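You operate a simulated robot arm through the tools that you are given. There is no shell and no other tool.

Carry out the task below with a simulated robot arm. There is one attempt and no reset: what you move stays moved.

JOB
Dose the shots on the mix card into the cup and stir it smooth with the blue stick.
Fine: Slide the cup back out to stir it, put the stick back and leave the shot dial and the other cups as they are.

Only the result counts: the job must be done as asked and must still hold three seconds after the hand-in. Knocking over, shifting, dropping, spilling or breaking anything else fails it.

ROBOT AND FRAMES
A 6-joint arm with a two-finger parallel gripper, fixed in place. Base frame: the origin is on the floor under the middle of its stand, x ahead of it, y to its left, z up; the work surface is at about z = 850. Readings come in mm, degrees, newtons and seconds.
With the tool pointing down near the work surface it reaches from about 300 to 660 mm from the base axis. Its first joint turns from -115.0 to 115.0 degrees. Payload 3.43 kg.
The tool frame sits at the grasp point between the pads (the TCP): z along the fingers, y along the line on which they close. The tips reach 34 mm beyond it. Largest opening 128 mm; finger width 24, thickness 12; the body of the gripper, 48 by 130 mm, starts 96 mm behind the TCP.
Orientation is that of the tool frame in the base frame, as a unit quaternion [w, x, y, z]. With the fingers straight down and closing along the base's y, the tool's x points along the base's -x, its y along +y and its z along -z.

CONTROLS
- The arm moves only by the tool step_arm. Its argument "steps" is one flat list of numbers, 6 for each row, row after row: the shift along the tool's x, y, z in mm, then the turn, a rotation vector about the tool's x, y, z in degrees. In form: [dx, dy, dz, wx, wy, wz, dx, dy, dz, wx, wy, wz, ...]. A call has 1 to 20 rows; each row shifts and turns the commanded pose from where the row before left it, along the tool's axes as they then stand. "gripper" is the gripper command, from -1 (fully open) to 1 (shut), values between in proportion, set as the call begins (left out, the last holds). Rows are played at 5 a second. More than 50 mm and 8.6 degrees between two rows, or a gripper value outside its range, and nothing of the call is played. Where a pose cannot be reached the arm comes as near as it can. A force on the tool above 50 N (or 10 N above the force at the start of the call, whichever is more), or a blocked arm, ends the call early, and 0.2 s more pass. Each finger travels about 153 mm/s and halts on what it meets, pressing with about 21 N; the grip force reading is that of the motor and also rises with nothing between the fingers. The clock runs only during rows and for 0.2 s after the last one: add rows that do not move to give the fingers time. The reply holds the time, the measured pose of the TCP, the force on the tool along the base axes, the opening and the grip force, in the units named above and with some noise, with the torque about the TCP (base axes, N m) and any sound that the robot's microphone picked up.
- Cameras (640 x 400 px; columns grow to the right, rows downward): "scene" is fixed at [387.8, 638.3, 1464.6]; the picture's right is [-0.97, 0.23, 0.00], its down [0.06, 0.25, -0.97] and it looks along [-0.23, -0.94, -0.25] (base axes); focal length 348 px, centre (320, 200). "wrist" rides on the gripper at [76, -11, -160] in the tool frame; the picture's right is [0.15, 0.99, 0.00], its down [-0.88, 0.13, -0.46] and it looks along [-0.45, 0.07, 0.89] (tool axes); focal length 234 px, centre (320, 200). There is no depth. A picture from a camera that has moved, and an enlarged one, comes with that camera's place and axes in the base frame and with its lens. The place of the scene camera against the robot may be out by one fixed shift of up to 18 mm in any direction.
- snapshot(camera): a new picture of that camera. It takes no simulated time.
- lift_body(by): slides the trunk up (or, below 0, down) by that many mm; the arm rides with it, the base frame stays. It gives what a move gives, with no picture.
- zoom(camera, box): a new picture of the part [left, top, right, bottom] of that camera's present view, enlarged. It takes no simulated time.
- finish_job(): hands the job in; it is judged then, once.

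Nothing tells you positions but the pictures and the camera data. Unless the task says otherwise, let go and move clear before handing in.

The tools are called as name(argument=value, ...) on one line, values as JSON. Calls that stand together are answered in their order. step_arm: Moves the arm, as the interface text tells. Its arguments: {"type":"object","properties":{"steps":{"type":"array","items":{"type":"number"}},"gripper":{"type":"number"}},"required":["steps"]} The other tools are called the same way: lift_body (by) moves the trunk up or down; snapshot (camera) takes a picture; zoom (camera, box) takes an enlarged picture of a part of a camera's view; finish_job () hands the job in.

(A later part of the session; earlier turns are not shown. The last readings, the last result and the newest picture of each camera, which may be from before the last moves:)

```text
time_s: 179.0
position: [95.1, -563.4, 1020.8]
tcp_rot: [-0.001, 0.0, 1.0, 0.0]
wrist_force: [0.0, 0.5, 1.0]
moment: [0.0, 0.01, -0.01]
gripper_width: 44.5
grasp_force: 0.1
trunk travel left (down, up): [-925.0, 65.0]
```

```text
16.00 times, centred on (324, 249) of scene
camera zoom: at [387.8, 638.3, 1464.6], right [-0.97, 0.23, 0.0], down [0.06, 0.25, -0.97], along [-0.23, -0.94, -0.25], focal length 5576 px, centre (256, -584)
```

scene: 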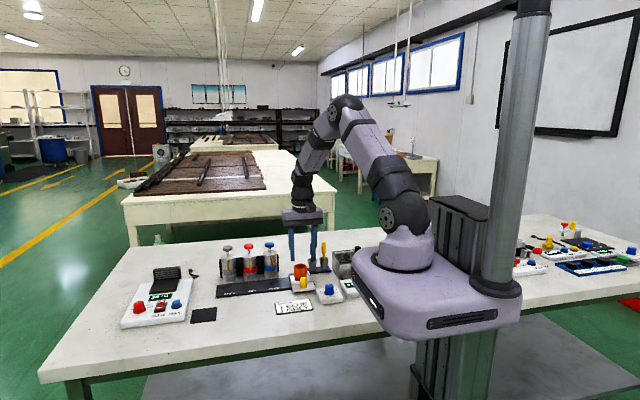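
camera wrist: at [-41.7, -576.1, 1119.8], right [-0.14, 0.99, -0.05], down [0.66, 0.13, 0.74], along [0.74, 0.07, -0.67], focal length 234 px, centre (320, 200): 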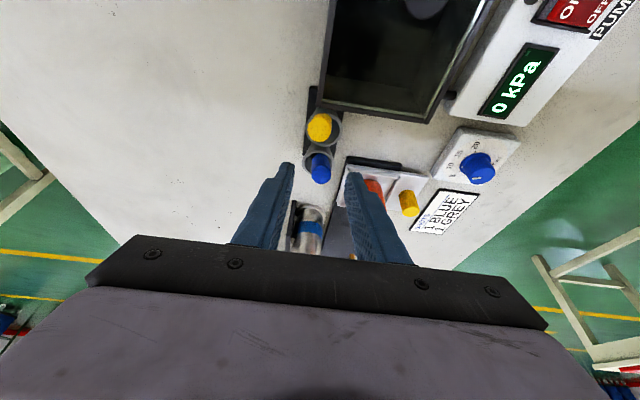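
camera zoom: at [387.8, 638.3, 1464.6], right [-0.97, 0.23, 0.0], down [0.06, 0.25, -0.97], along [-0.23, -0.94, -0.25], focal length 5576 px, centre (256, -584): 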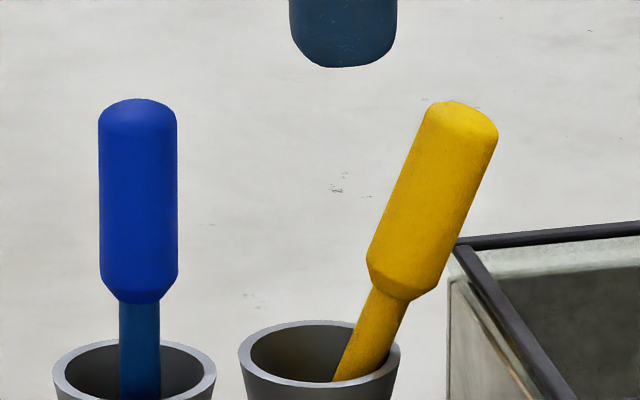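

step_arm(steps=[0, 0, 0, 0, -6.9, 0, 0, 0, 0, 0, -6.8, 0, 0, 0, 0, 0, -6.8, 0, 27.55, 0.3, -3.7, 0, 0, 0, 27.55, 0.3, -3.7, 0, 0, 0, 0, 0, 0, 0, 0, 0, 0, 0, 0, 0, 0, 0], gripper=0.3)

zoom(camera="wrist", box=[270, 100, 370, 200])

zoom(camera="scene", box=[305, 220, 355, 260])

```text
time_s: 180.6
position: [39.6, -563.5, 1007.8]
tcp_rot: [0.179, 0.0, 0.984, 0.0]
wrist_force: [-0.5, 0.5, 0.0]
moment: [-0.01, -0.03, -0.03]
gripper_width: 44.4
grasp_force: 0.0
trunk travel left (down, up): [-925.0, 65.0]
```

```text
4.00 times, centred on (320, 150) of wrist
camera zoom: at [-86.6, -574.2, 1130.9], right [-0.14, 0.99, -0.05], down [0.66, 0.13, 0.74], along [0.73, 0.07, -0.68], focal length 937 px, centre (320, 400)
```

zoom: 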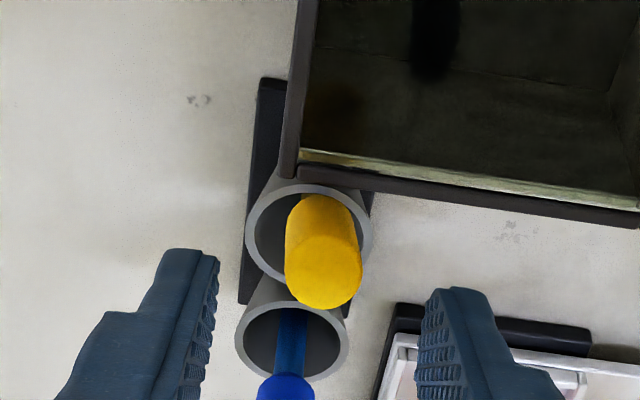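

```text
10.00 times, centred on (330, 240) of scene
camera zoom: at [387.8, 638.3, 1464.6], right [-0.97, 0.23, 0.0], down [0.06, 0.25, -0.97], along [-0.23, -0.94, -0.25], focal length 3485 px, centre (220, -200)
```

zoom: 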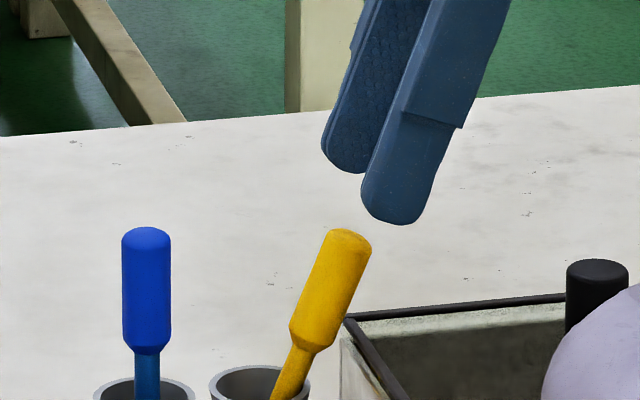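

step_arm(steps=[-1.5, 0.5, 20, 0, 0, 0, 0, 0.3, 20, 0, 0, 0, 0, 0, 12, 0, 0, 0, 0, 0, 8, 0, 0, 0, 0, 0, 0, 0, 0, 0], gripper=0.3)

step_arm(steps=[0, 0, 0, 0, 0, 0, 0, 0, 0, 0, 0, 0, 0, 0, 0, 0, 0, 0], gripper=0.9)

step_arm(steps=[-3.5, 0, -9.4, 0, 0, 0, -7, 0, -18.7, 0, 0, 0, -7, 0, -18.7, 0, 0, 0, -8.75, 0, -23.4, 0, 0, 0, 0, 0, 0, 0, 6.9, 0, 0, 0, 0, 0, 6.8, 0, 0, 0, 0, 0, 6.8, 0, 0, 0, 0, 0, 1.2, 0, 0, 0, 0, 0, 0, 0])

zoom(camera="scene", box=[320, 234, 340, 254])

zoom(camera="wrist", box=[300, 130, 340, 215])

```text
time_s: 181.8
position: [63.9, -564.1, 953.2]
tcp_rot: [0.178, 0.0, 0.984, 0.0]
wrist_force: [-0.1, 0.6, 0.2]
moment: [0.0, -0.01, -0.02]
gripper_width: 44.8
grasp_force: 0.0
trunk travel left (down, up): [-925.0, 65.0]
```

```text
time_s: 182.6
position: [63.3, -563.9, 953.8]
tcp_rot: [0.178, 0.0, 0.984, 0.0]
wrist_force: [0.6, -0.5, 0.6]
moment: [0.01, -0.04, 0.0]
gripper_width: 17.6
grasp_force: 21.1
trunk travel left (down, up): [-925.0, 65.0]
```

```text
time_s: 184.6
position: [62.9, -562.3, 1029.1]
tcp_rot: [-0.011, 0.0, 1.0, 0.0]
wrist_force: [-0.4, 0.1, -0.8]
moment: [0.01, 0.02, -0.02]
gripper_width: 17.7
grasp_force: 20.4
trunk travel left (down, up): [-925.0, 65.0]
```

```text
16.00 times, centred on (330, 244) of scene
camera zoom: at [387.8, 638.3, 1464.6], right [-0.97, 0.23, 0.0], down [0.06, 0.25, -0.97], along [-0.23, -0.94, -0.25], focal length 5576 px, centre (160, -504)
```

zoom: 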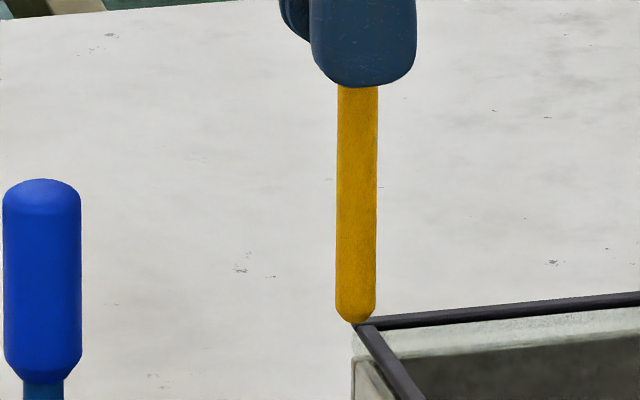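

```text
4.71 times, centred on (320, 172) of wrist
camera zoom: at [-8.4, -573.4, 1189.2], right [-0.15, 0.99, 0.0], down [0.89, 0.13, 0.44], along [0.43, 0.07, -0.9], focal length 1102 px, centre (320, 329)
```

zoom: 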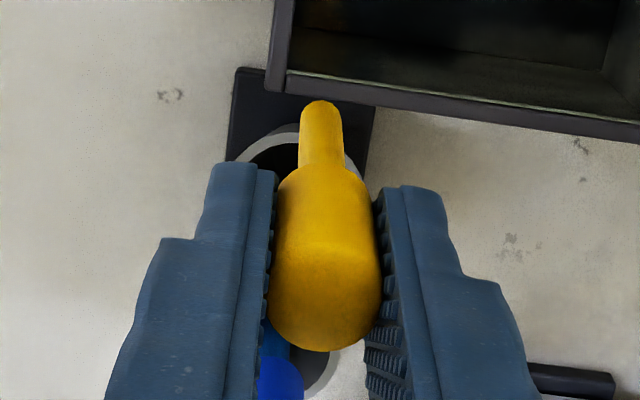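

step_arm(steps=[0, 0, 0, -0.25, 0.2, 0, -15.7, -1.1, 0, 0, 0, 0, -15.8, -1.1, 0, 0, 0, 0, 0, 0, 12, 0, 0, 0, 0, 0, 12, 0, 0, 0, 0, 0, 0, 0, 0, 0, 0, 0, 0, 0, 0, 0])

zoom(camera="scene", box=[314, 238, 334, 258])

zoom(camera="wrist", box=[290, 120, 350, 215])

```text
time_s: 186.2
position: [93.2, -564.5, 1003.7]
tcp_rot: [-0.013, 0.0, 1.0, 0.002]
wrist_force: [0.1, 0.5, -0.3]
moment: [0.02, 0.01, -0.02]
gripper_width: 17.8
grasp_force: 21.0
trunk travel left (down, up): [-925.0, 65.0]
```

```text
16.00 times, centred on (324, 248) of scene
camera zoom: at [387.8, 638.3, 1464.6], right [-0.97, 0.23, 0.0], down [0.06, 0.25, -0.97], along [-0.23, -0.94, -0.25], focal length 5576 px, centre (256, -568)
```

zoom: 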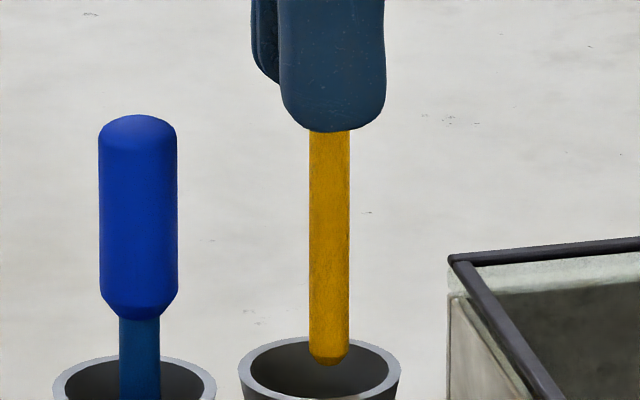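

```text
4.21 times, centred on (320, 168) of wrist
camera zoom: at [22.4, -576.1, 1163.9], right [-0.15, 0.99, 0.01], down [0.89, 0.13, 0.43], along [0.43, 0.07, -0.9], focal length 986 px, centre (320, 337)
```

zoom: 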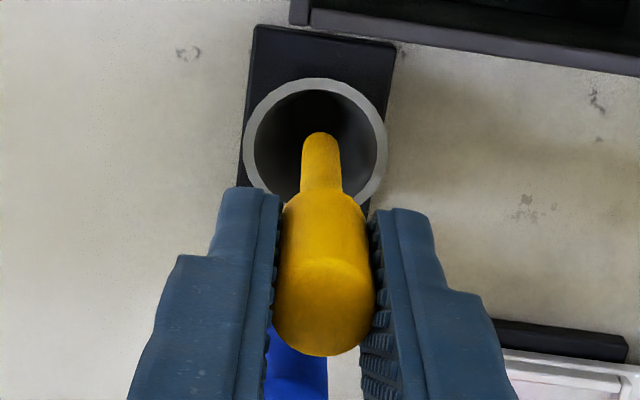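

Vertical within 0.1°. Shift +2.3 mm in x, lower and find contact, press firmly like with blue.

step_arm(steps=[-2.3, 0, 12, 0, 0, 0, 0, 0, 12, 0, 0, 0, 0, 0, 12, 0, 0, 0, 0, 0, 6, 0, 0, 0, 0, 0, 2.5, 0, 0, 0, 0, 0, 0, 0, 0, 0])

step_arm(steps=[0, 0, 0.8, 0, 0, 0, 0, 0, 0, 0, 0, 0])

step_arm(steps=[0, 0, 0.6, 0, 0, 0, 0, 0, 0, 0, 0, 0])

step_arm(steps=[0, 0, 0.5, 0, 0, 0, 0, 0, 0, 0, 0, 0])

```text
time_s: 187.6
position: [94.9, -564.0, 959.3]
tcp_rot: [-0.012, 0.0, 1.0, 0.001]
wrist_force: [-0.7, -0.1, 1.0]
moment: [0.06, -0.01, 0.0]
gripper_width: 17.6
grasp_force: 21.3
trunk travel left (down, up): [-925.0, 65.0]
```

```text
time_s: 188.2
position: [94.8, -564.5, 958.5]
tcp_rot: [-0.013, 0.0, 1.0, 0.001]
wrist_force: [-1.1, 0.7, 4.6]
moment: [0.12, 0.08, -0.02]
gripper_width: 17.4
grasp_force: 21.0
trunk travel left (down, up): [-925.0, 65.0]
```

```text
time_s: 188.8
position: [95.5, -564.2, 957.7]
tcp_rot: [-0.013, -0.001, 1.0, 0.001]
wrist_force: [0.0, 0.8, 9.4]
moment: [0.11, 0.04, 0.01]
gripper_width: 17.8
grasp_force: 20.6
trunk travel left (down, up): [-925.0, 65.0]
```

```text
time_s: 189.4
position: [94.7, -564.1, 958.2]
tcp_rot: [-0.012, 0.0, 1.0, 0.001]
wrist_force: [1.2, 0.4, 12.5]
moment: [0.11, -0.06, 0.03]
gripper_width: 17.7
grasp_force: 21.4
trunk travel left (down, up): [-925.0, 65.0]
```

zoom(camera="scene", box=[314, 244, 334, 264])

zoom(camera="wrist", box=[290, 120, 350, 215])

```text
16.00 times, centred on (324, 254) of scene
camera zoom: at [387.8, 638.3, 1464.6], right [-0.97, 0.23, 0.0], down [0.06, 0.25, -0.97], along [-0.23, -0.94, -0.25], focal length 5576 px, centre (256, -664)
```

zoom: 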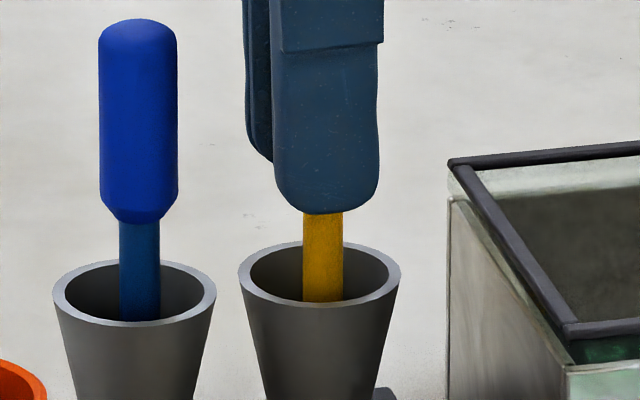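

```text
4.21 times, centred on (320, 168) of wrist
camera zoom: at [23.9, -575.0, 1119.0], right [-0.15, 0.99, 0.01], down [0.89, 0.13, 0.43], along [0.43, 0.07, -0.9], focal length 986 px, centre (320, 337)
```

zoom: 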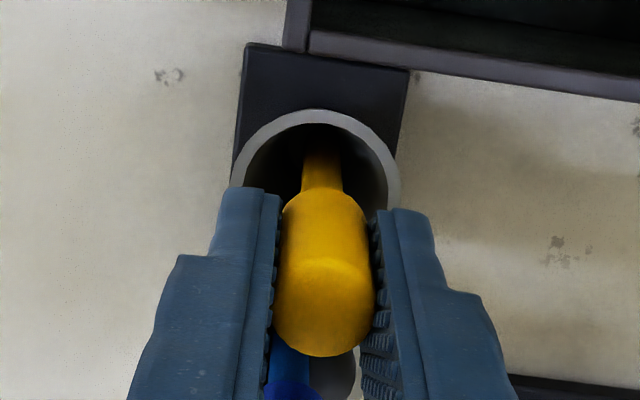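

step_arm(steps=[0, 0, -1.3, 0, 0, 0, 0, 0, 0, 0, 0, 0])

step_arm(steps=[0, 0, 0, 0, 0, 0])

step_arm(steps=[0, 0, -0.3, 0, 0, 0, 0, 0, 0, 0, 0, 0])

step_arm(steps=[0, 0, 0, 0, 0, 0])

```text
time_s: 190.0
position: [94.7, -564.1, 957.6]
tcp_rot: [-0.012, 0.0, 1.0, 0.002]
wrist_force: [1.9, -1.0, 5.8]
moment: [-0.05, -0.19, 0.0]
gripper_width: 17.4
grasp_force: 21.8
trunk travel left (down, up): [-925.0, 65.0]
```

```text
time_s: 190.4
position: [94.4, -563.8, 958.5]
tcp_rot: [-0.012, 0.0, 1.0, 0.003]
wrist_force: [0.9, -0.5, 3.8]
moment: [-0.03, -0.17, 0.04]
gripper_width: 17.6
grasp_force: 21.0
trunk travel left (down, up): [-925.0, 65.0]
```

```text
time_s: 191.0
position: [94.9, -564.0, 958.8]
tcp_rot: [-0.012, 0.0, 1.0, 0.002]
wrist_force: [-0.2, -1.0, 0.5]
moment: [-0.03, -0.03, 0.02]
gripper_width: 17.6
grasp_force: 21.4
trunk travel left (down, up): [-925.0, 65.0]
```

```text
time_s: 191.4
position: [95.5, -564.5, 958.5]
tcp_rot: [-0.013, 0.0, 1.0, 0.003]
wrist_force: [0.4, -0.4, -0.3]
moment: [0.01, 0.0, 0.03]
gripper_width: 17.6
grasp_force: 20.8
trunk travel left (down, up): [-925.0, 65.0]
```

Zero load now. Trying a quick, symmetric release.

step_arm(steps=[0, 0, 0, 0, 0, 0, 0, 0, 0, 0, 0, 0, 0, 0, 0, 0, 0, 0, 0, 0, 0, 0, 0, 0], gripper=0.4)

zoom(camera="wrist", box=[280, 90, 360, 215])

zoom(camera="scene", box=[314, 240, 334, 260])

```text
time_s: 192.4
position: [93.2, -563.3, 959.3]
tcp_rot: [-0.012, 0.001, 1.0, 0.002]
wrist_force: [0.3, -0.8, 0.9]
moment: [0.0, 0.04, 0.04]
gripper_width: 38.3
grasp_force: 0.1
trunk travel left (down, up): [-925.0, 65.0]
```

```text
3.20 times, centred on (320, 152) of wrist
camera zoom: at [23.4, -576.2, 1120.0], right [-0.15, 0.99, 0.01], down [0.89, 0.13, 0.43], along [0.43, 0.07, -0.9], focal length 749 px, centre (320, 352)
```

zoom: 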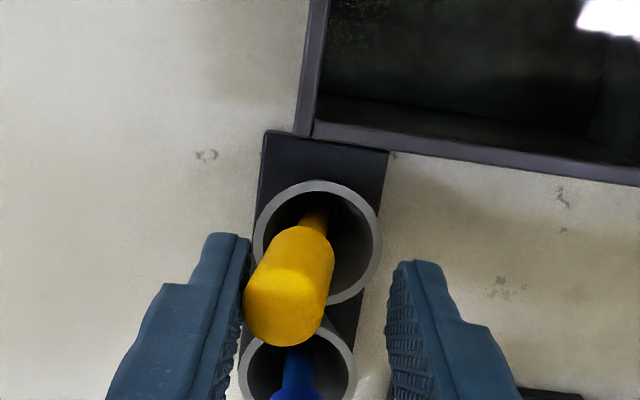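

```text
16.00 times, centred on (324, 250) of scene
camera zoom: at [387.8, 638.3, 1464.6], right [-0.97, 0.23, 0.0], down [0.06, 0.25, -0.97], along [-0.23, -0.94, -0.25], focal length 5576 px, centre (256, -600)
```

zoom: 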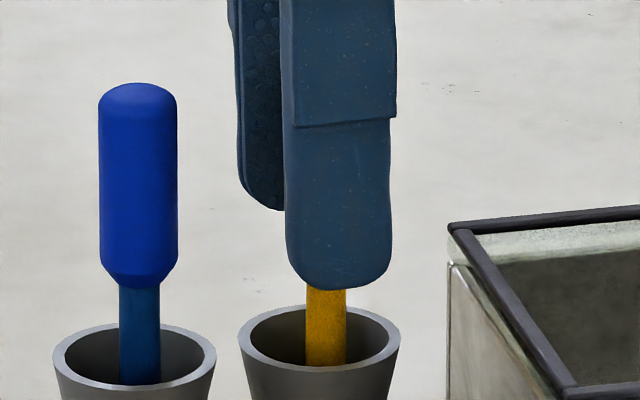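

It now leans only in y against one finger and is still vertical in x. I can simply re-grip here, re-centre, and set it down again.

step_arm(steps=[0, 0, 0, 0, 0, 0, 0, 0, 0, 0, 0, 0, 0, 0, 0, 0, 0, 0], gripper=0.9)

step_arm(steps=[0, 0, -3, 0, 0, 0, 0, 0, -20, 0, 0, 0, 0, 0, -18, 0, 0, 0, 0, 0, 0, 0, 0, 0])

zoom(camera="scene", box=[314, 238, 334, 258])

zoom(camera="wrist", box=[290, 120, 350, 215])

```text
time_s: 193.2
position: [94.5, -564.0, 959.6]
tcp_rot: [-0.012, 0.001, 1.0, 0.001]
wrist_force: [-0.6, -0.1, 0.5]
moment: [0.0, 0.0, 0.0]
gripper_width: 17.3
grasp_force: 21.0
trunk travel left (down, up): [-925.0, 65.0]
```

```text
time_s: 194.2
position: [94.4, -564.6, 1000.4]
tcp_rot: [-0.013, -0.001, 1.0, 0.003]
wrist_force: [-0.5, 0.5, -0.5]
moment: [-0.01, 0.02, -0.01]
gripper_width: 17.9
grasp_force: 21.4
trunk travel left (down, up): [-925.0, 65.0]
```

```text
16.00 times, centred on (324, 248) of scene
camera zoom: at [387.8, 638.3, 1464.6], right [-0.97, 0.23, 0.0], down [0.06, 0.25, -0.97], along [-0.23, -0.94, -0.25], focal length 5576 px, centre (256, -568)
```

zoom: 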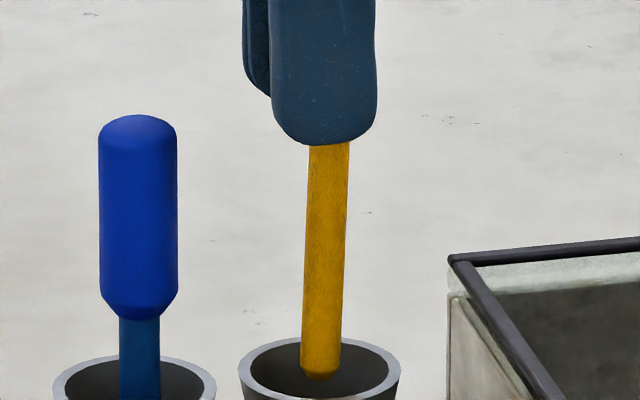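

```text
4.21 times, centred on (320, 168) of wrist
camera zoom: at [24.3, -577.0, 1160.4], right [-0.15, 0.99, 0.01], down [0.89, 0.13, 0.43], along [0.43, 0.07, -0.9], focal length 986 px, centre (320, 337)
```

zoom: 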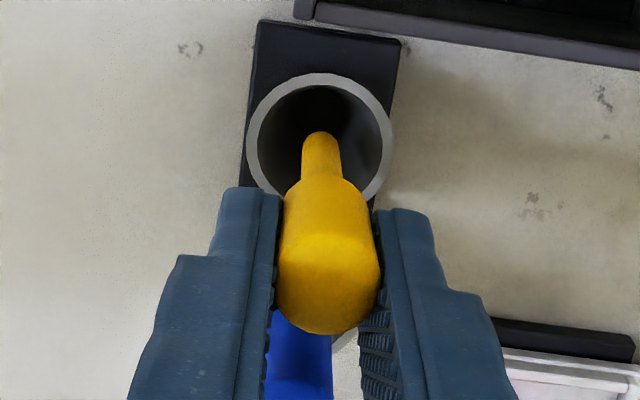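

step_arm(steps=[0, 0, 0, -0.15, 2.0, 0, 0, 0, 0, 0, 0, 0])

zoom(camera="scene", box=[314, 238, 334, 258])

zoom(camera="wrist", box=[290, 120, 350, 215])

```text
time_s: 194.8
position: [95.1, -563.8, 1000.0]
tcp_rot: [-0.03, 0.0, 1.0, 0.004]
wrist_force: [-0.5, 0.6, -1.0]
moment: [0.0, 0.01, 0.03]
gripper_width: 17.6
grasp_force: 21.7
trunk travel left (down, up): [-925.0, 65.0]
```

```text
16.00 times, centred on (324, 248) of scene
camera zoom: at [387.8, 638.3, 1464.6], right [-0.97, 0.23, 0.0], down [0.06, 0.25, -0.97], along [-0.23, -0.94, -0.25], focal length 5576 px, centre (256, -568)
```

zoom: 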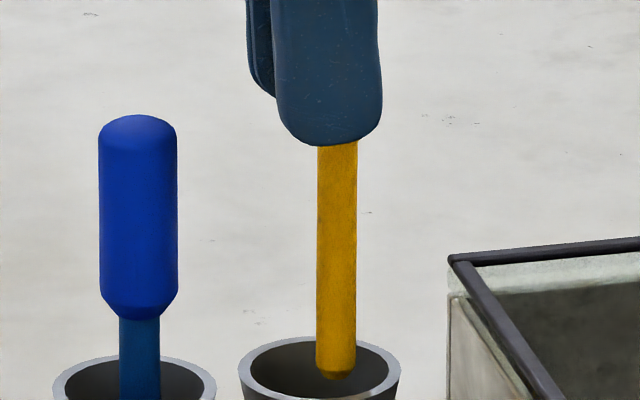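

```text
4.21 times, centred on (320, 168) of wrist
camera zoom: at [29.7, -577.0, 1162.7], right [-0.15, 0.99, 0.02], down [0.91, 0.13, 0.4], along [0.4, 0.07, -0.91], focal length 986 px, centre (320, 337)
```

zoom: 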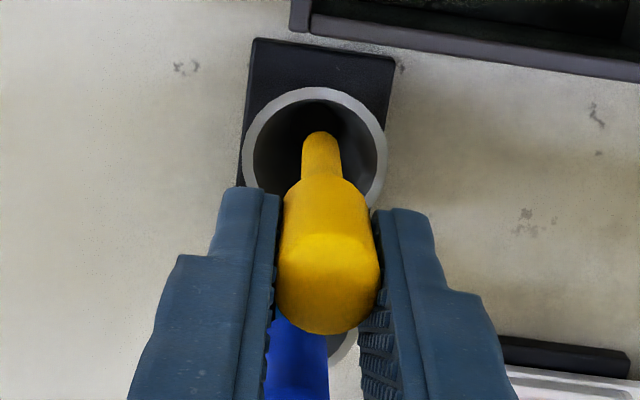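

step_arm(steps=[-4.4, -0.5, 0, 0, 0.3, 0, 0, 0, 12, 0, 0, 0, 0, 0, 12, 0, 0, 0, 0, 0, 10, 0, 0, 0, 0, 0, 4.5, 0, 0, 0, 0, 0, 0, 0, 0, 0])

zoom(camera="scene", box=[314, 242, 334, 262])

zoom(camera="wrist", box=[290, 120, 350, 215])

```text
time_s: 196.2
position: [99.2, -564.7, 960.8]
tcp_rot: [-0.032, 0.0, 0.999, 0.004]
wrist_force: [-1.1, 0.5, -0.5]
moment: [0.03, 0.01, 0.05]
gripper_width: 17.5
grasp_force: 21.7
trunk travel left (down, up): [-925.0, 65.0]
```

```text
16.00 times, centred on (324, 252) of scene
camera zoom: at [387.8, 638.3, 1464.6], right [-0.97, 0.23, 0.0], down [0.06, 0.25, -0.97], along [-0.23, -0.94, -0.25], focal length 5576 px, centre (256, -632)
```

zoom: 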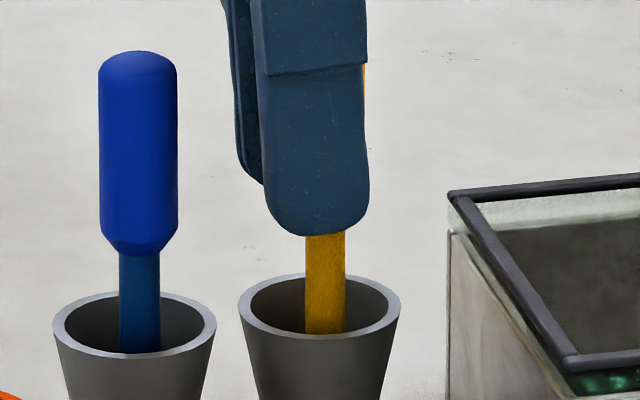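

```text
4.21 times, centred on (320, 168) of wrist
camera zoom: at [33.6, -577.0, 1124.1], right [-0.15, 0.99, 0.02], down [0.91, 0.13, 0.4], along [0.39, 0.07, -0.92], focal length 986 px, centre (320, 337)
```

zoom: 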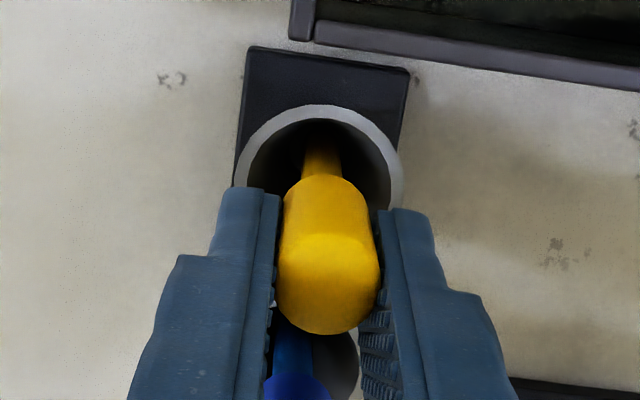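

step_arm(steps=[-1.3, 0, 0, 0, 0, 0, -0.1, 0, 1.5, 0, 0, 0, 0, 0, 0, 0, 0, 0])

step_arm(steps=[-0.04, 0, 0.6, 0, 0, 0, 0, 0, 0, 0, 0, 0])

step_arm(steps=[-0.03, 0, 0.5, 0, 0, 0, 0, 0, 0, 0, 0, 0])

step_arm(steps=[-0.03, 0, 0.5, 0, 0, 0, 0, 0, 0, 0, 0, 0])

```text
time_s: 197.0
position: [99.8, -565.0, 958.7]
tcp_rot: [-0.032, 0.0, 0.999, 0.004]
wrist_force: [-0.5, -0.2, -1.0]
moment: [-0.03, 0.02, -0.01]
gripper_width: 17.5
grasp_force: 21.2
trunk travel left (down, up): [-925.0, 65.0]
```

```text
time_s: 197.6
position: [100.0, -564.7, 958.8]
tcp_rot: [-0.033, 0.001, 0.999, 0.003]
wrist_force: [-1.2, 1.1, 1.2]
moment: [0.01, 0.05, -0.01]
gripper_width: 17.6
grasp_force: 20.9
trunk travel left (down, up): [-925.0, 65.0]
```

```text
time_s: 198.2
position: [98.2, -566.0, 958.6]
tcp_rot: [-0.032, -0.001, 0.999, 0.002]
wrist_force: [1.4, -0.2, 5.3]
moment: [0.0, -0.05, 0.01]
gripper_width: 17.5
grasp_force: 21.1
trunk travel left (down, up): [-925.0, 65.0]
```

```text
time_s: 198.8
position: [99.4, -564.3, 958.4]
tcp_rot: [-0.032, 0.001, 0.999, 0.002]
wrist_force: [1.6, 0.6, 11.8]
moment: [0.07, -0.02, 0.0]
gripper_width: 17.4
grasp_force: 21.2
trunk travel left (down, up): [-925.0, 65.0]
```

step_arm(steps=[0.06, 0, -0.9, 0, 0, 0, 0, 0, 0, 0, 0, 0])

step_arm(steps=[0, 0, 0, 0, 0, 0])

step_arm(steps=[0, 0, 0, 0, 0, 0])

zoom(camera="scene", box=[314, 242, 334, 262])

```text
time_s: 199.4
position: [99.3, -564.5, 959.5]
tcp_rot: [-0.032, 0.001, 0.999, 0.004]
wrist_force: [1.3, -1.4, 6.5]
moment: [-0.11, -0.11, 0.0]
gripper_width: 17.5
grasp_force: 21.5
trunk travel left (down, up): [-925.0, 65.0]
```

```text
time_s: 199.8
position: [98.5, -565.8, 959.1]
tcp_rot: [-0.033, 0.001, 0.999, 0.003]
wrist_force: [1.6, -1.6, 5.5]
moment: [-0.12, -0.12, 0.0]
gripper_width: 17.5
grasp_force: 21.2
trunk travel left (down, up): [-925.0, 65.0]
```

```text
time_s: 200.2
position: [99.9, -565.7, 959.6]
tcp_rot: [-0.032, 0.0, 0.999, 0.004]
wrist_force: [0.8, -0.3, 5.0]
moment: [-0.08, -0.03, -0.01]
gripper_width: 17.6
grasp_force: 21.4
trunk travel left (down, up): [-925.0, 65.0]
```

```text
16.00 times, centred on (324, 252) of scene
camera zoom: at [387.8, 638.3, 1464.6], right [-0.97, 0.23, 0.0], down [0.06, 0.25, -0.97], along [-0.23, -0.94, -0.25], focal length 5576 px, centre (256, -632)
```

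zoom: 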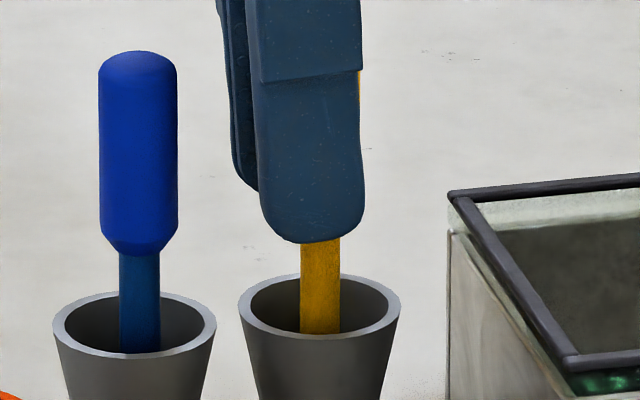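

step_arm(steps=[0.02, 0, -0.3, 0, 0, 0, 0, 0, 0, 0, 0, 0])

step_arm(steps=[0, 0, 0, 0, 0, 0])

step_arm(steps=[0, 0, 0, 0, 0, 0])

```text
time_s: 200.8
position: [98.0, -565.0, 958.5]
tcp_rot: [-0.032, 0.001, 0.999, 0.004]
wrist_force: [1.0, -0.6, 3.3]
moment: [-0.08, -0.09, -0.01]
gripper_width: 17.5
grasp_force: 20.8
trunk travel left (down, up): [-925.0, 65.0]
```

```text
time_s: 201.2
position: [99.5, -566.5, 958.9]
tcp_rot: [-0.032, 0.0, 0.999, 0.004]
wrist_force: [0.5, -0.7, 3.1]
moment: [-0.05, -0.04, 0.03]
gripper_width: 18.0
grasp_force: 21.3
trunk travel left (down, up): [-925.0, 65.0]
```

```text
time_s: 201.6
position: [98.1, -565.3, 958.3]
tcp_rot: [-0.033, 0.001, 0.999, 0.004]
wrist_force: [0.4, -0.6, 1.7]
moment: [-0.03, -0.03, -0.04]
gripper_width: 17.5
grasp_force: 21.2
trunk travel left (down, up): [-925.0, 65.0]
```

step_arm(steps=[0.01, 0, -0.15, 0, 0, 0, 0, 0, 0, 0, 0, 0, 0, 0, 0, 0, 0, 0, 0, 0, 0, 0, 0, 0, 0, 0, 0, 0, 0, 0, 0, 0, 0, 0, 0, 0, 0, 0, 0, 0, 0, 0, 0, 0, 0, 0, 0, 0])

step_arm(steps=[0, 0, 0, 0, 0, 0])

```text
time_s: 203.4
position: [98.6, -565.4, 959.2]
tcp_rot: [-0.033, 0.001, 0.999, 0.003]
wrist_force: [-1.0, 0.6, 0.5]
moment: [0.02, 0.07, -0.01]
gripper_width: 17.6
grasp_force: 20.5
trunk travel left (down, up): [-925.0, 65.0]
```

```text
time_s: 203.8
position: [100.1, -565.1, 959.3]
tcp_rot: [-0.032, 0.0, 0.999, 0.003]
wrist_force: [0.0, 1.2, 0.1]
moment: [0.08, 0.03, -0.01]
gripper_width: 17.5
grasp_force: 20.9
trunk travel left (down, up): [-925.0, 65.0]
```

step_arm(steps=[0, 0, 0, 0, 0, 0, 0, 0, 0, 0, 0, 0], gripper=0.62)

zoom(camera="wrist", box=[280, 90, 360, 215])

zoom(camera="scene", box=[314, 242, 334, 262])

```text
time_s: 204.4
position: [99.4, -565.9, 958.4]
tcp_rot: [-0.032, 0.0, 0.999, 0.003]
wrist_force: [0.0, 0.7, 0.3]
moment: [0.01, -0.02, -0.02]
gripper_width: 24.2
grasp_force: 0.1
trunk travel left (down, up): [-925.0, 65.0]
```

```text
3.20 times, centred on (320, 152) of wrist
camera zoom: at [34.6, -577.6, 1122.2], right [-0.15, 0.99, 0.02], down [0.91, 0.13, 0.4], along [0.39, 0.07, -0.92], focal length 749 px, centre (320, 352)
```

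zoom: 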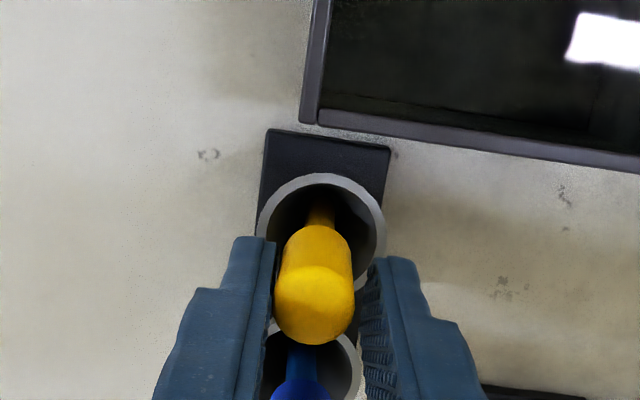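

```text
16.00 times, centred on (324, 252) of scene
camera zoom: at [387.8, 638.3, 1464.6], right [-0.97, 0.23, 0.0], down [0.06, 0.25, -0.97], along [-0.23, -0.94, -0.25], focal length 5576 px, centre (256, -632)
```

zoom: 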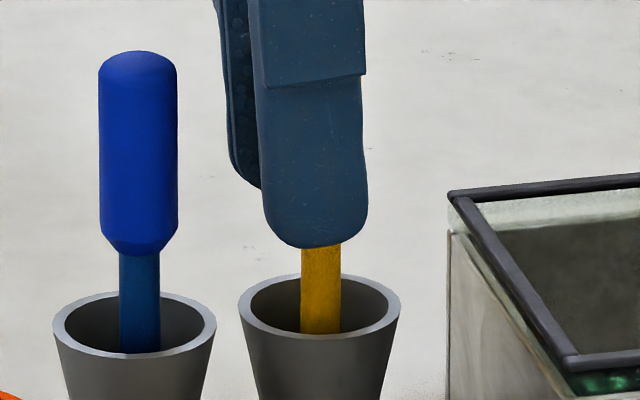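

Upright and apparently free at 24 mm opening. Waiting to confirm that it's stable.

step_arm(steps=[0, 0, 0, 0, 0, 0, 0, 0, 0, 0, 0, 0, 0, 0, 0, 0, 0, 0, 0, 0, 0, 0, 0, 0, 0, 0, 0, 0, 0, 0])

zoom(camera="wrist", box=[300, 150, 340, 215])

```text
time_s: 205.6
position: [99.0, -566.7, 958.8]
tcp_rot: [-0.032, 0.0, 0.999, 0.004]
wrist_force: [-0.5, -0.8, 0.4]
moment: [0.02, 0.02, 0.03]
gripper_width: 24.6
grasp_force: 0.0
trunk travel left (down, up): [-925.0, 65.0]
```

```text
6.15 times, centred on (320, 182) of wrist
camera zoom: at [34.6, -577.6, 1122.3], right [-0.15, 0.99, 0.02], down [0.91, 0.13, 0.4], along [0.39, 0.07, -0.92], focal length 1441 px, centre (320, 308)
```

zoom: 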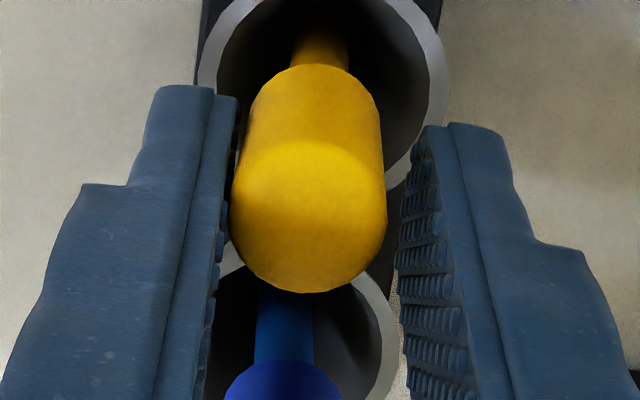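

It's actually resting lightly against the left finger (~2° lean). I'll nudge it slowly toward vertical with that finger and watch whether it settles on its flat foot.

step_arm(steps=[0, 0.2, 0, 0, 0, 0, 0, 0.2, 0, 0, 0, 0, 0, 0.2, 0, 0, 0, 0, 0, 0.2, 0, 0, 0, 0, 0, 0.2, 0, 0, 0, 0, 0, 0.2, 0, 0, 0, 0, 0, 0.2, 0, 0, 0, 0, 0, 0.2, 0, 0, 0, 0, 0, 0.2, 0, 0, 0, 0, 0, 0.2, 0, 0, 0, 0])

zoom(camera="wrist", box=[300, 150, 340, 215])

zoom(camera="scene", box=[314, 242, 334, 262])

```text
time_s: 207.8
position: [99.7, -564.3, 959.6]
tcp_rot: [-0.032, 0.0, 0.999, 0.003]
wrist_force: [1.1, -0.4, 0.1]
moment: [-0.01, 0.0, -0.02]
gripper_width: 24.1
grasp_force: 0.1
trunk travel left (down, up): [-925.0, 65.0]
```

```text
6.15 times, centred on (320, 182) of wrist
camera zoom: at [34.7, -575.4, 1122.0], right [-0.15, 0.99, 0.02], down [0.91, 0.13, 0.4], along [0.39, 0.07, -0.92], focal length 1441 px, centre (320, 308)
```

zoom: 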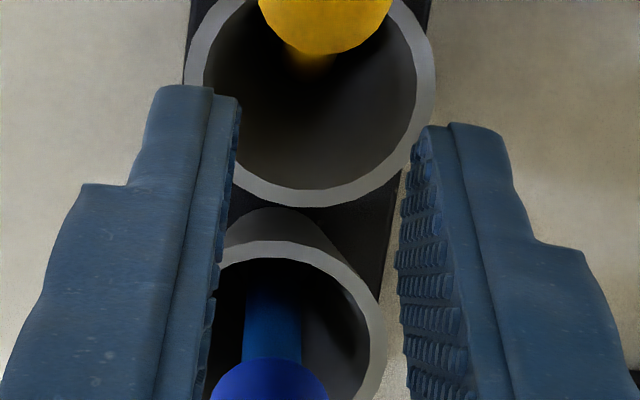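

```text
16.00 times, centred on (324, 252) of scene
camera zoom: at [387.8, 638.3, 1464.6], right [-0.97, 0.23, 0.0], down [0.06, 0.25, -0.97], along [-0.23, -0.94, -0.25], focal length 5576 px, centre (256, -632)
```

zoom: 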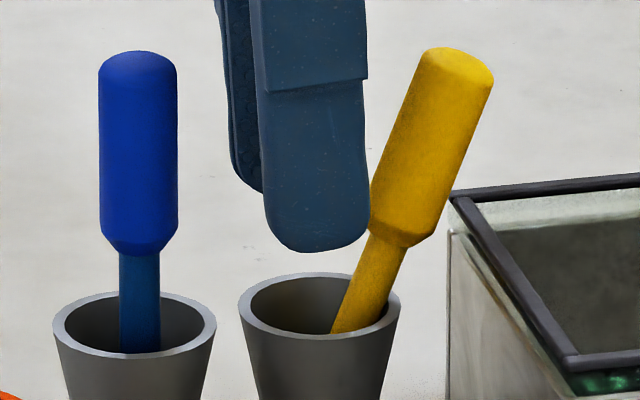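

The yellow stick keeps falling toward −x. Pressing it on the floor probably rotates it slightly in the grip. For the next try I'll find the floor with a very light touch, lift, re-measure and correct the tilt, then release from a minimal hover. First, clear and re-grip.

step_arm(steps=[0, 0, 0, 0, 0, 0, 0, 0, 0, 0, 0, 0, 1, 0, -15, 0, 0, 0, 1.6, 0, -25, 0, 0, 0, 1.4, 0, -22, 0, 0, 0, 0, 0, 0, 0.4, -3.67, 0, 0, 0, 0, 0, 0, 0], gripper=0.3)

zoom(camera="wrist", box=[280, 90, 360, 190])

zoom(camera="scene", box=[315, 240, 333, 258])

```text
time_s: 209.4
position: [99.0, -563.0, 1020.7]
tcp_rot: [0.0, 0.0, 1.0, -0.001]
wrist_force: [0.3, -0.2, -0.6]
moment: [0.02, -0.01, 0.01]
gripper_width: 44.8
grasp_force: 0.1
trunk travel left (down, up): [-925.0, 65.0]
```

```text
4.00 times, centred on (320, 140) of wrist
camera zoom: at [24.4, -574.4, 1180.1], right [-0.15, 0.99, 0.0], down [0.88, 0.13, 0.46], along [0.45, 0.07, -0.89], focal length 937 px, centre (320, 440)
```

zoom: 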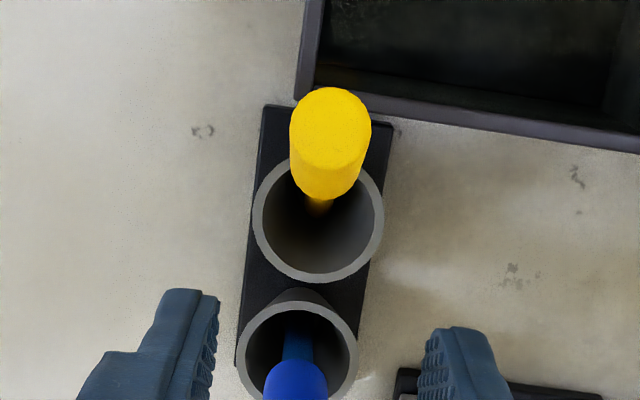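

```text
16.00 times, centred on (324, 249) of scene
camera zoom: at [387.8, 638.3, 1464.6], right [-0.97, 0.23, 0.0], down [0.06, 0.25, -0.97], along [-0.23, -0.94, -0.25], focal length 5576 px, centre (256, -584)
```

zoom: 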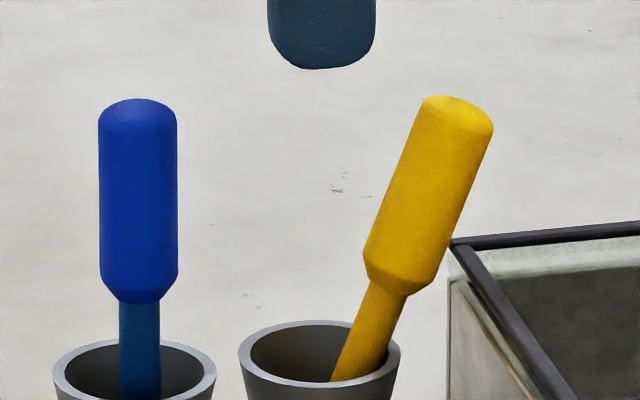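

step_arm(steps=[0, 0, 0, 0, -6.9, 0, 0, 0, 0, 0, -6.8, 0, 0, 0, 0, 0, -6.8, 0, 30.15, -1.45, -4.45, 0, 0, 0, 30.15, -1.45, -4.45, 0, 0, 0, 0, 0, 0, 0, 0, 0, 0, 0, 0, 0, 0, 0], gripper=0.3)

zoom(camera="wrist", box=[270, 100, 370, 200])

zoom(camera="scene", box=[305, 220, 355, 260])

```text
time_s: 211.0
position: [39.1, -567.1, 1007.0]
tcp_rot: [0.178, 0.0, 0.984, -0.001]
wrist_force: [-0.3, 0.0, 0.7]
moment: [0.01, -0.03, 0.0]
gripper_width: 45.1
grasp_force: 0.0
trunk travel left (down, up): [-925.0, 65.0]
```

```text
4.00 times, centred on (320, 150) of wrist
camera zoom: at [-87.2, -578.4, 1129.4], right [-0.14, 0.99, -0.05], down [0.67, 0.13, 0.74], along [0.73, 0.07, -0.68], focal length 937 px, centre (320, 400)
```

zoom: 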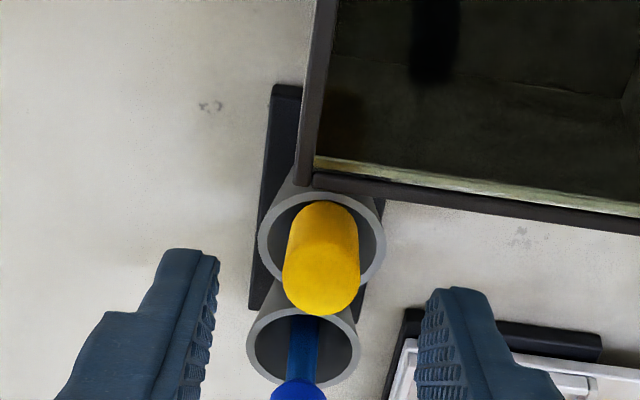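

```text
10.00 times, centred on (330, 240) of scene
camera zoom: at [387.8, 638.3, 1464.6], right [-0.97, 0.23, 0.0], down [0.06, 0.25, -0.97], along [-0.23, -0.94, -0.25], focal length 3485 px, centre (220, -200)
```

zoom: 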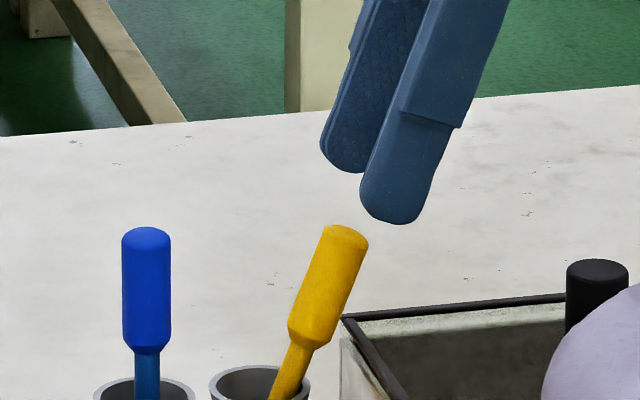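

Same alignment as before. Advancing, gripping, lifting and uprighting.

step_arm(steps=[-1.5, 0.2, 20, 0, 0, 0, 0, 0.2, 20, 0, 0, 0, 0, 0, 12, 0, 0, 0, 0, 0, 8, 0, 0, 0, 0, 0, 0, 0, 0, 0], gripper=0.3)

step_arm(steps=[0, 0, 0, 0, 0, 0, 0, 0, 0, 0, 0, 0, 0, 0, 0, 0, 0, 0], gripper=0.9)

step_arm(steps=[-3.5, 0, -9.4, 0, 0, 0, -7, 0, -18.7, 0, 0, 0, -7, 0, -18.7, 0, 0, 0, -8.75, 0, -23.4, 0, 0, 0, 0, 0, 0, 0, 6.9, 0, 0, 0, 0, 0, 6.8, 0, 0, 0, 0, 0, 6.8, 0, 0, 0, 0, 0, 1.2, 0, 0, 0, 0, 0, 0, 0])

zoom(camera="scene", box=[320, 234, 340, 254])

zoom(camera="wrist", box=[300, 130, 340, 215])

```text
time_s: 212.2
position: [62.7, -566.8, 952.6]
tcp_rot: [0.178, 0.0, 0.984, 0.0]
wrist_force: [-0.5, -0.7, -0.5]
moment: [-0.01, 0.03, -0.01]
gripper_width: 45.0
grasp_force: 0.1
trunk travel left (down, up): [-925.0, 65.0]
```

```text
time_s: 213.0
position: [62.5, -565.8, 951.4]
tcp_rot: [0.178, 0.0, 0.984, 0.0]
wrist_force: [1.5, 1.3, 0.3]
moment: [0.01, -0.1, 0.01]
gripper_width: 17.6
grasp_force: 21.2
trunk travel left (down, up): [-925.0, 65.0]
```

```text
time_s: 215.0
position: [62.5, -565.9, 1026.8]
tcp_rot: [-0.012, 0.0, 1.0, 0.0]
wrist_force: [-0.2, 0.0, 0.6]
moment: [0.02, 0.01, 0.0]
gripper_width: 17.5
grasp_force: 20.9
trunk travel left (down, up): [-925.0, 65.0]
```

```text
16.00 times, centred on (330, 244) of scene
camera zoom: at [387.8, 638.3, 1464.6], right [-0.97, 0.23, 0.0], down [0.06, 0.25, -0.97], along [-0.23, -0.94, -0.25], focal length 5576 px, centre (160, -504)
```

zoom: 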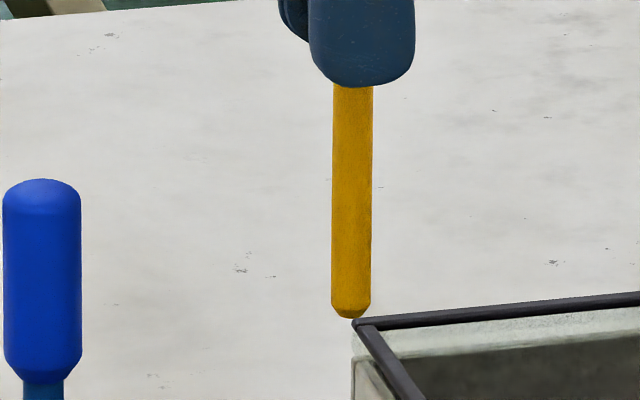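

```text
4.71 times, centred on (320, 172) of wrist
camera zoom: at [-8.9, -576.8, 1188.0], right [-0.15, 0.99, 0.0], down [0.89, 0.13, 0.44], along [0.43, 0.07, -0.9], focal length 1102 px, centre (320, 329)
```

zoom: 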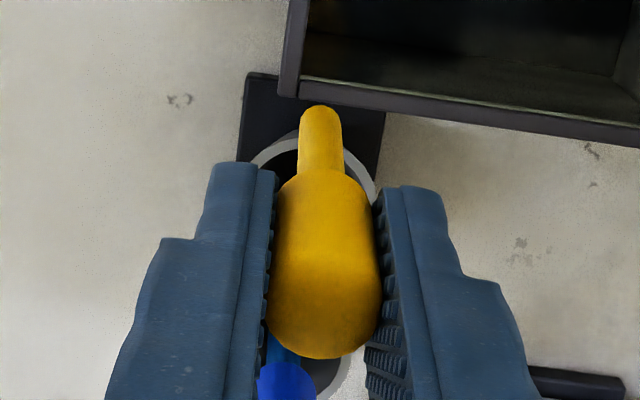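

Well aligned (0.08° in x). Moving over the holder, slightly toward its −x side, and lowering straight down.

step_arm(steps=[-13.4, 0.4, 0, 0, 0.05, 0, -13.4, 0.4, 0, 0, 0, 0, -0.3, 0, 14, 0, 0, 0, -0.3, 0, 14, 0, 0, 0, 0, 0, 0, 0, 0, 0, 0, 0, 0, 0, 0, 0])

zoom(camera="scene", box=[314, 238, 334, 258])

zoom(camera="wrist", box=[290, 120, 350, 215])

```text
time_s: 216.4
position: [87.8, -564.5, 999.1]
tcp_rot: [-0.011, 0.0, 1.0, 0.0]
wrist_force: [0.9, 0.2, -0.1]
moment: [-0.04, 0.02, 0.0]
gripper_width: 17.3
grasp_force: 21.0
trunk travel left (down, up): [-925.0, 65.0]
```

```text
16.00 times, centred on (324, 248) of scene
camera zoom: at [387.8, 638.3, 1464.6], right [-0.97, 0.23, 0.0], down [0.06, 0.25, -0.97], along [-0.23, -0.94, -0.25], focal length 5576 px, centre (256, -568)
```

zoom: 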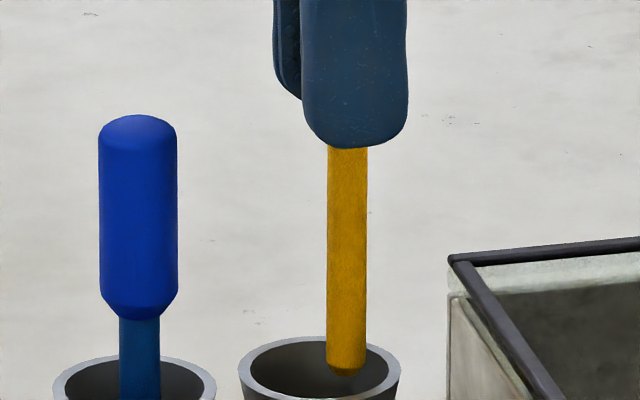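

```text
4.21 times, centred on (320, 168) of wrist
camera zoom: at [16.5, -575.6, 1159.2], right [-0.15, 0.99, 0.0], down [0.89, 0.13, 0.44], along [0.43, 0.07, -0.9], focal length 986 px, centre (320, 337)
```

zoom: 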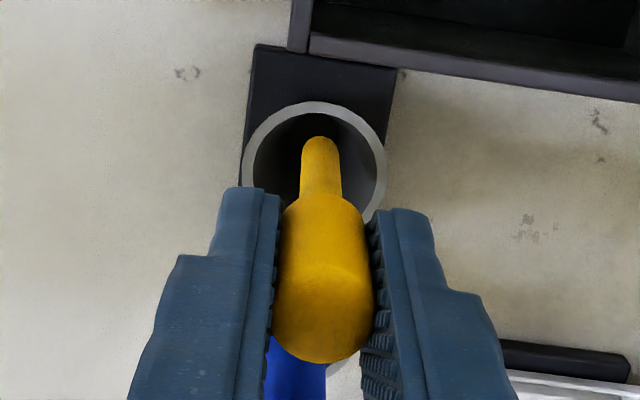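

step_arm(steps=[-3.1, -0.5, 0, 0, 0.2, 0, -0.25, 0, 12, 0, 0, 0, -0.25, 0, 12, 0, 0, 0, -0.25, 0, 12, 0, 0, 0, -0.1, 0, 4, 0, 0, 0, 0, 0, 0, 0, 0, 0, 0, 0, 0, 0, 0, 0])

step_arm(steps=[-0.01, 0, 0.5, 0, 0, 0, 0, 0, 0, 0, 0, 0])

step_arm(steps=[-0.01, 0, 0.4, 0, 0, 0, 0, 0, 0, 0, 0, 0])

zoom(camera="scene", box=[314, 242, 334, 262])

```text
time_s: 218.0
position: [91.8, -564.7, 958.7]
tcp_rot: [-0.013, 0.0, 1.0, 0.0]
wrist_force: [0.0, 0.3, -0.5]
moment: [-0.02, -0.01, 0.0]
gripper_width: 17.1
grasp_force: 20.4
trunk travel left (down, up): [-925.0, 65.0]
```

```text
time_s: 218.6
position: [91.9, -565.3, 958.9]
tcp_rot: [-0.013, 0.0, 1.0, 0.001]
wrist_force: [0.2, 0.3, -0.2]
moment: [0.02, -0.02, 0.02]
gripper_width: 17.6
grasp_force: 21.0
trunk travel left (down, up): [-925.0, 65.0]
```

```text
time_s: 219.2
position: [92.8, -565.1, 958.4]
tcp_rot: [-0.013, 0.0, 1.0, 0.0]
wrist_force: [0.6, 0.5, 0.9]
moment: [0.02, -0.03, -0.03]
gripper_width: 17.4
grasp_force: 21.2
trunk travel left (down, up): [-925.0, 65.0]
```

```text
16.00 times, centred on (324, 252) of scene
camera zoom: at [387.8, 638.3, 1464.6], right [-0.97, 0.23, 0.0], down [0.06, 0.25, -0.97], along [-0.23, -0.94, -0.25], focal length 5576 px, centre (256, -632)
```

zoom: 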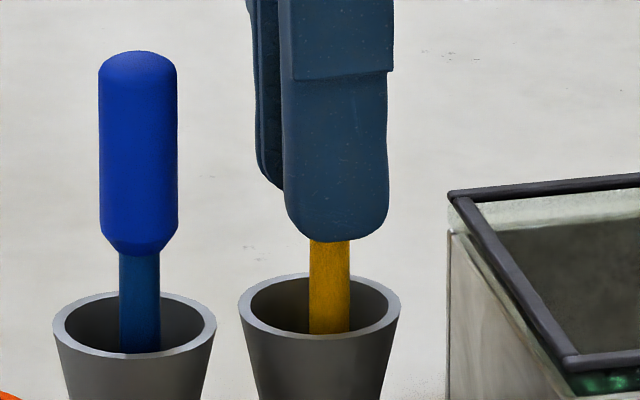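

step_arm(steps=[0, 0, 0, 0, 0, 0])

step_arm(steps=[0, 0, 0.25, 0, 0, 0, 0, 0, 0, 0, 0, 0])

step_arm(steps=[0, 0, 0, 0, 0, 0])

step_arm(steps=[0, 0, 0.25, 0, 0, 0, 0, 0, 0, 0, 0, 0])

```text
time_s: 219.6
position: [91.3, -566.4, 958.0]
tcp_rot: [-0.013, 0.0, 1.0, 0.0]
wrist_force: [0.9, 0.1, 0.0]
moment: [-0.01, 0.01, 0.01]
gripper_width: 17.6
grasp_force: 21.0
trunk travel left (down, up): [-925.0, 65.0]
```

```text
time_s: 220.2
position: [92.1, -565.2, 958.6]
tcp_rot: [-0.014, 0.0, 1.0, 0.0]
wrist_force: [0.1, 0.4, 0.6]
moment: [0.0, -0.01, -0.01]
gripper_width: 17.5
grasp_force: 20.6
trunk travel left (down, up): [-925.0, 65.0]
```

```text
time_s: 220.6
position: [90.8, -566.1, 957.2]
tcp_rot: [-0.013, 0.0, 1.0, 0.0]
wrist_force: [0.2, -0.1, -0.7]
moment: [0.02, 0.04, 0.01]
gripper_width: 17.4
grasp_force: 20.8
trunk travel left (down, up): [-925.0, 65.0]
```

```text
time_s: 221.2
position: [91.3, -564.9, 956.6]
tcp_rot: [-0.013, 0.0, 1.0, 0.0]
wrist_force: [-0.2, 0.9, -0.9]
moment: [-0.05, 0.0, 0.0]
gripper_width: 17.6
grasp_force: 21.6
trunk travel left (down, up): [-925.0, 65.0]
```

step_arm(steps=[0, 0, 0.3, 0, 0, 0, 0, 0, 0, 0, 0, 0])

step_arm(steps=[0, 0, 0.3, 0, 0, 0, 0, 0, 0, 0, 0, 0])

step_arm(steps=[0, 0, 0.3, 0, 0, 0, 0, 0, 0, 0, 0, 0])

```text
time_s: 221.8
position: [90.4, -567.1, 958.2]
tcp_rot: [-0.013, 0.0, 1.0, 0.0]
wrist_force: [-0.3, 0.2, 1.1]
moment: [-0.06, 0.02, 0.0]
gripper_width: 17.6
grasp_force: 20.7
trunk travel left (down, up): [-925.0, 65.0]
```

```text
time_s: 222.4
position: [91.4, -566.5, 956.7]
tcp_rot: [-0.013, 0.0, 1.0, -0.001]
wrist_force: [0.1, 0.3, 4.7]
moment: [0.04, 0.0, -0.02]
gripper_width: 17.5
grasp_force: 21.0
trunk travel left (down, up): [-925.0, 65.0]
```

```text
time_s: 223.0
position: [91.4, -565.3, 957.5]
tcp_rot: [-0.014, 0.0, 1.0, -0.001]
wrist_force: [1.0, -1.5, 7.2]
moment: [-0.1, -0.01, 0.02]
gripper_width: 17.7
grasp_force: 21.1
trunk travel left (down, up): [-925.0, 65.0]
```

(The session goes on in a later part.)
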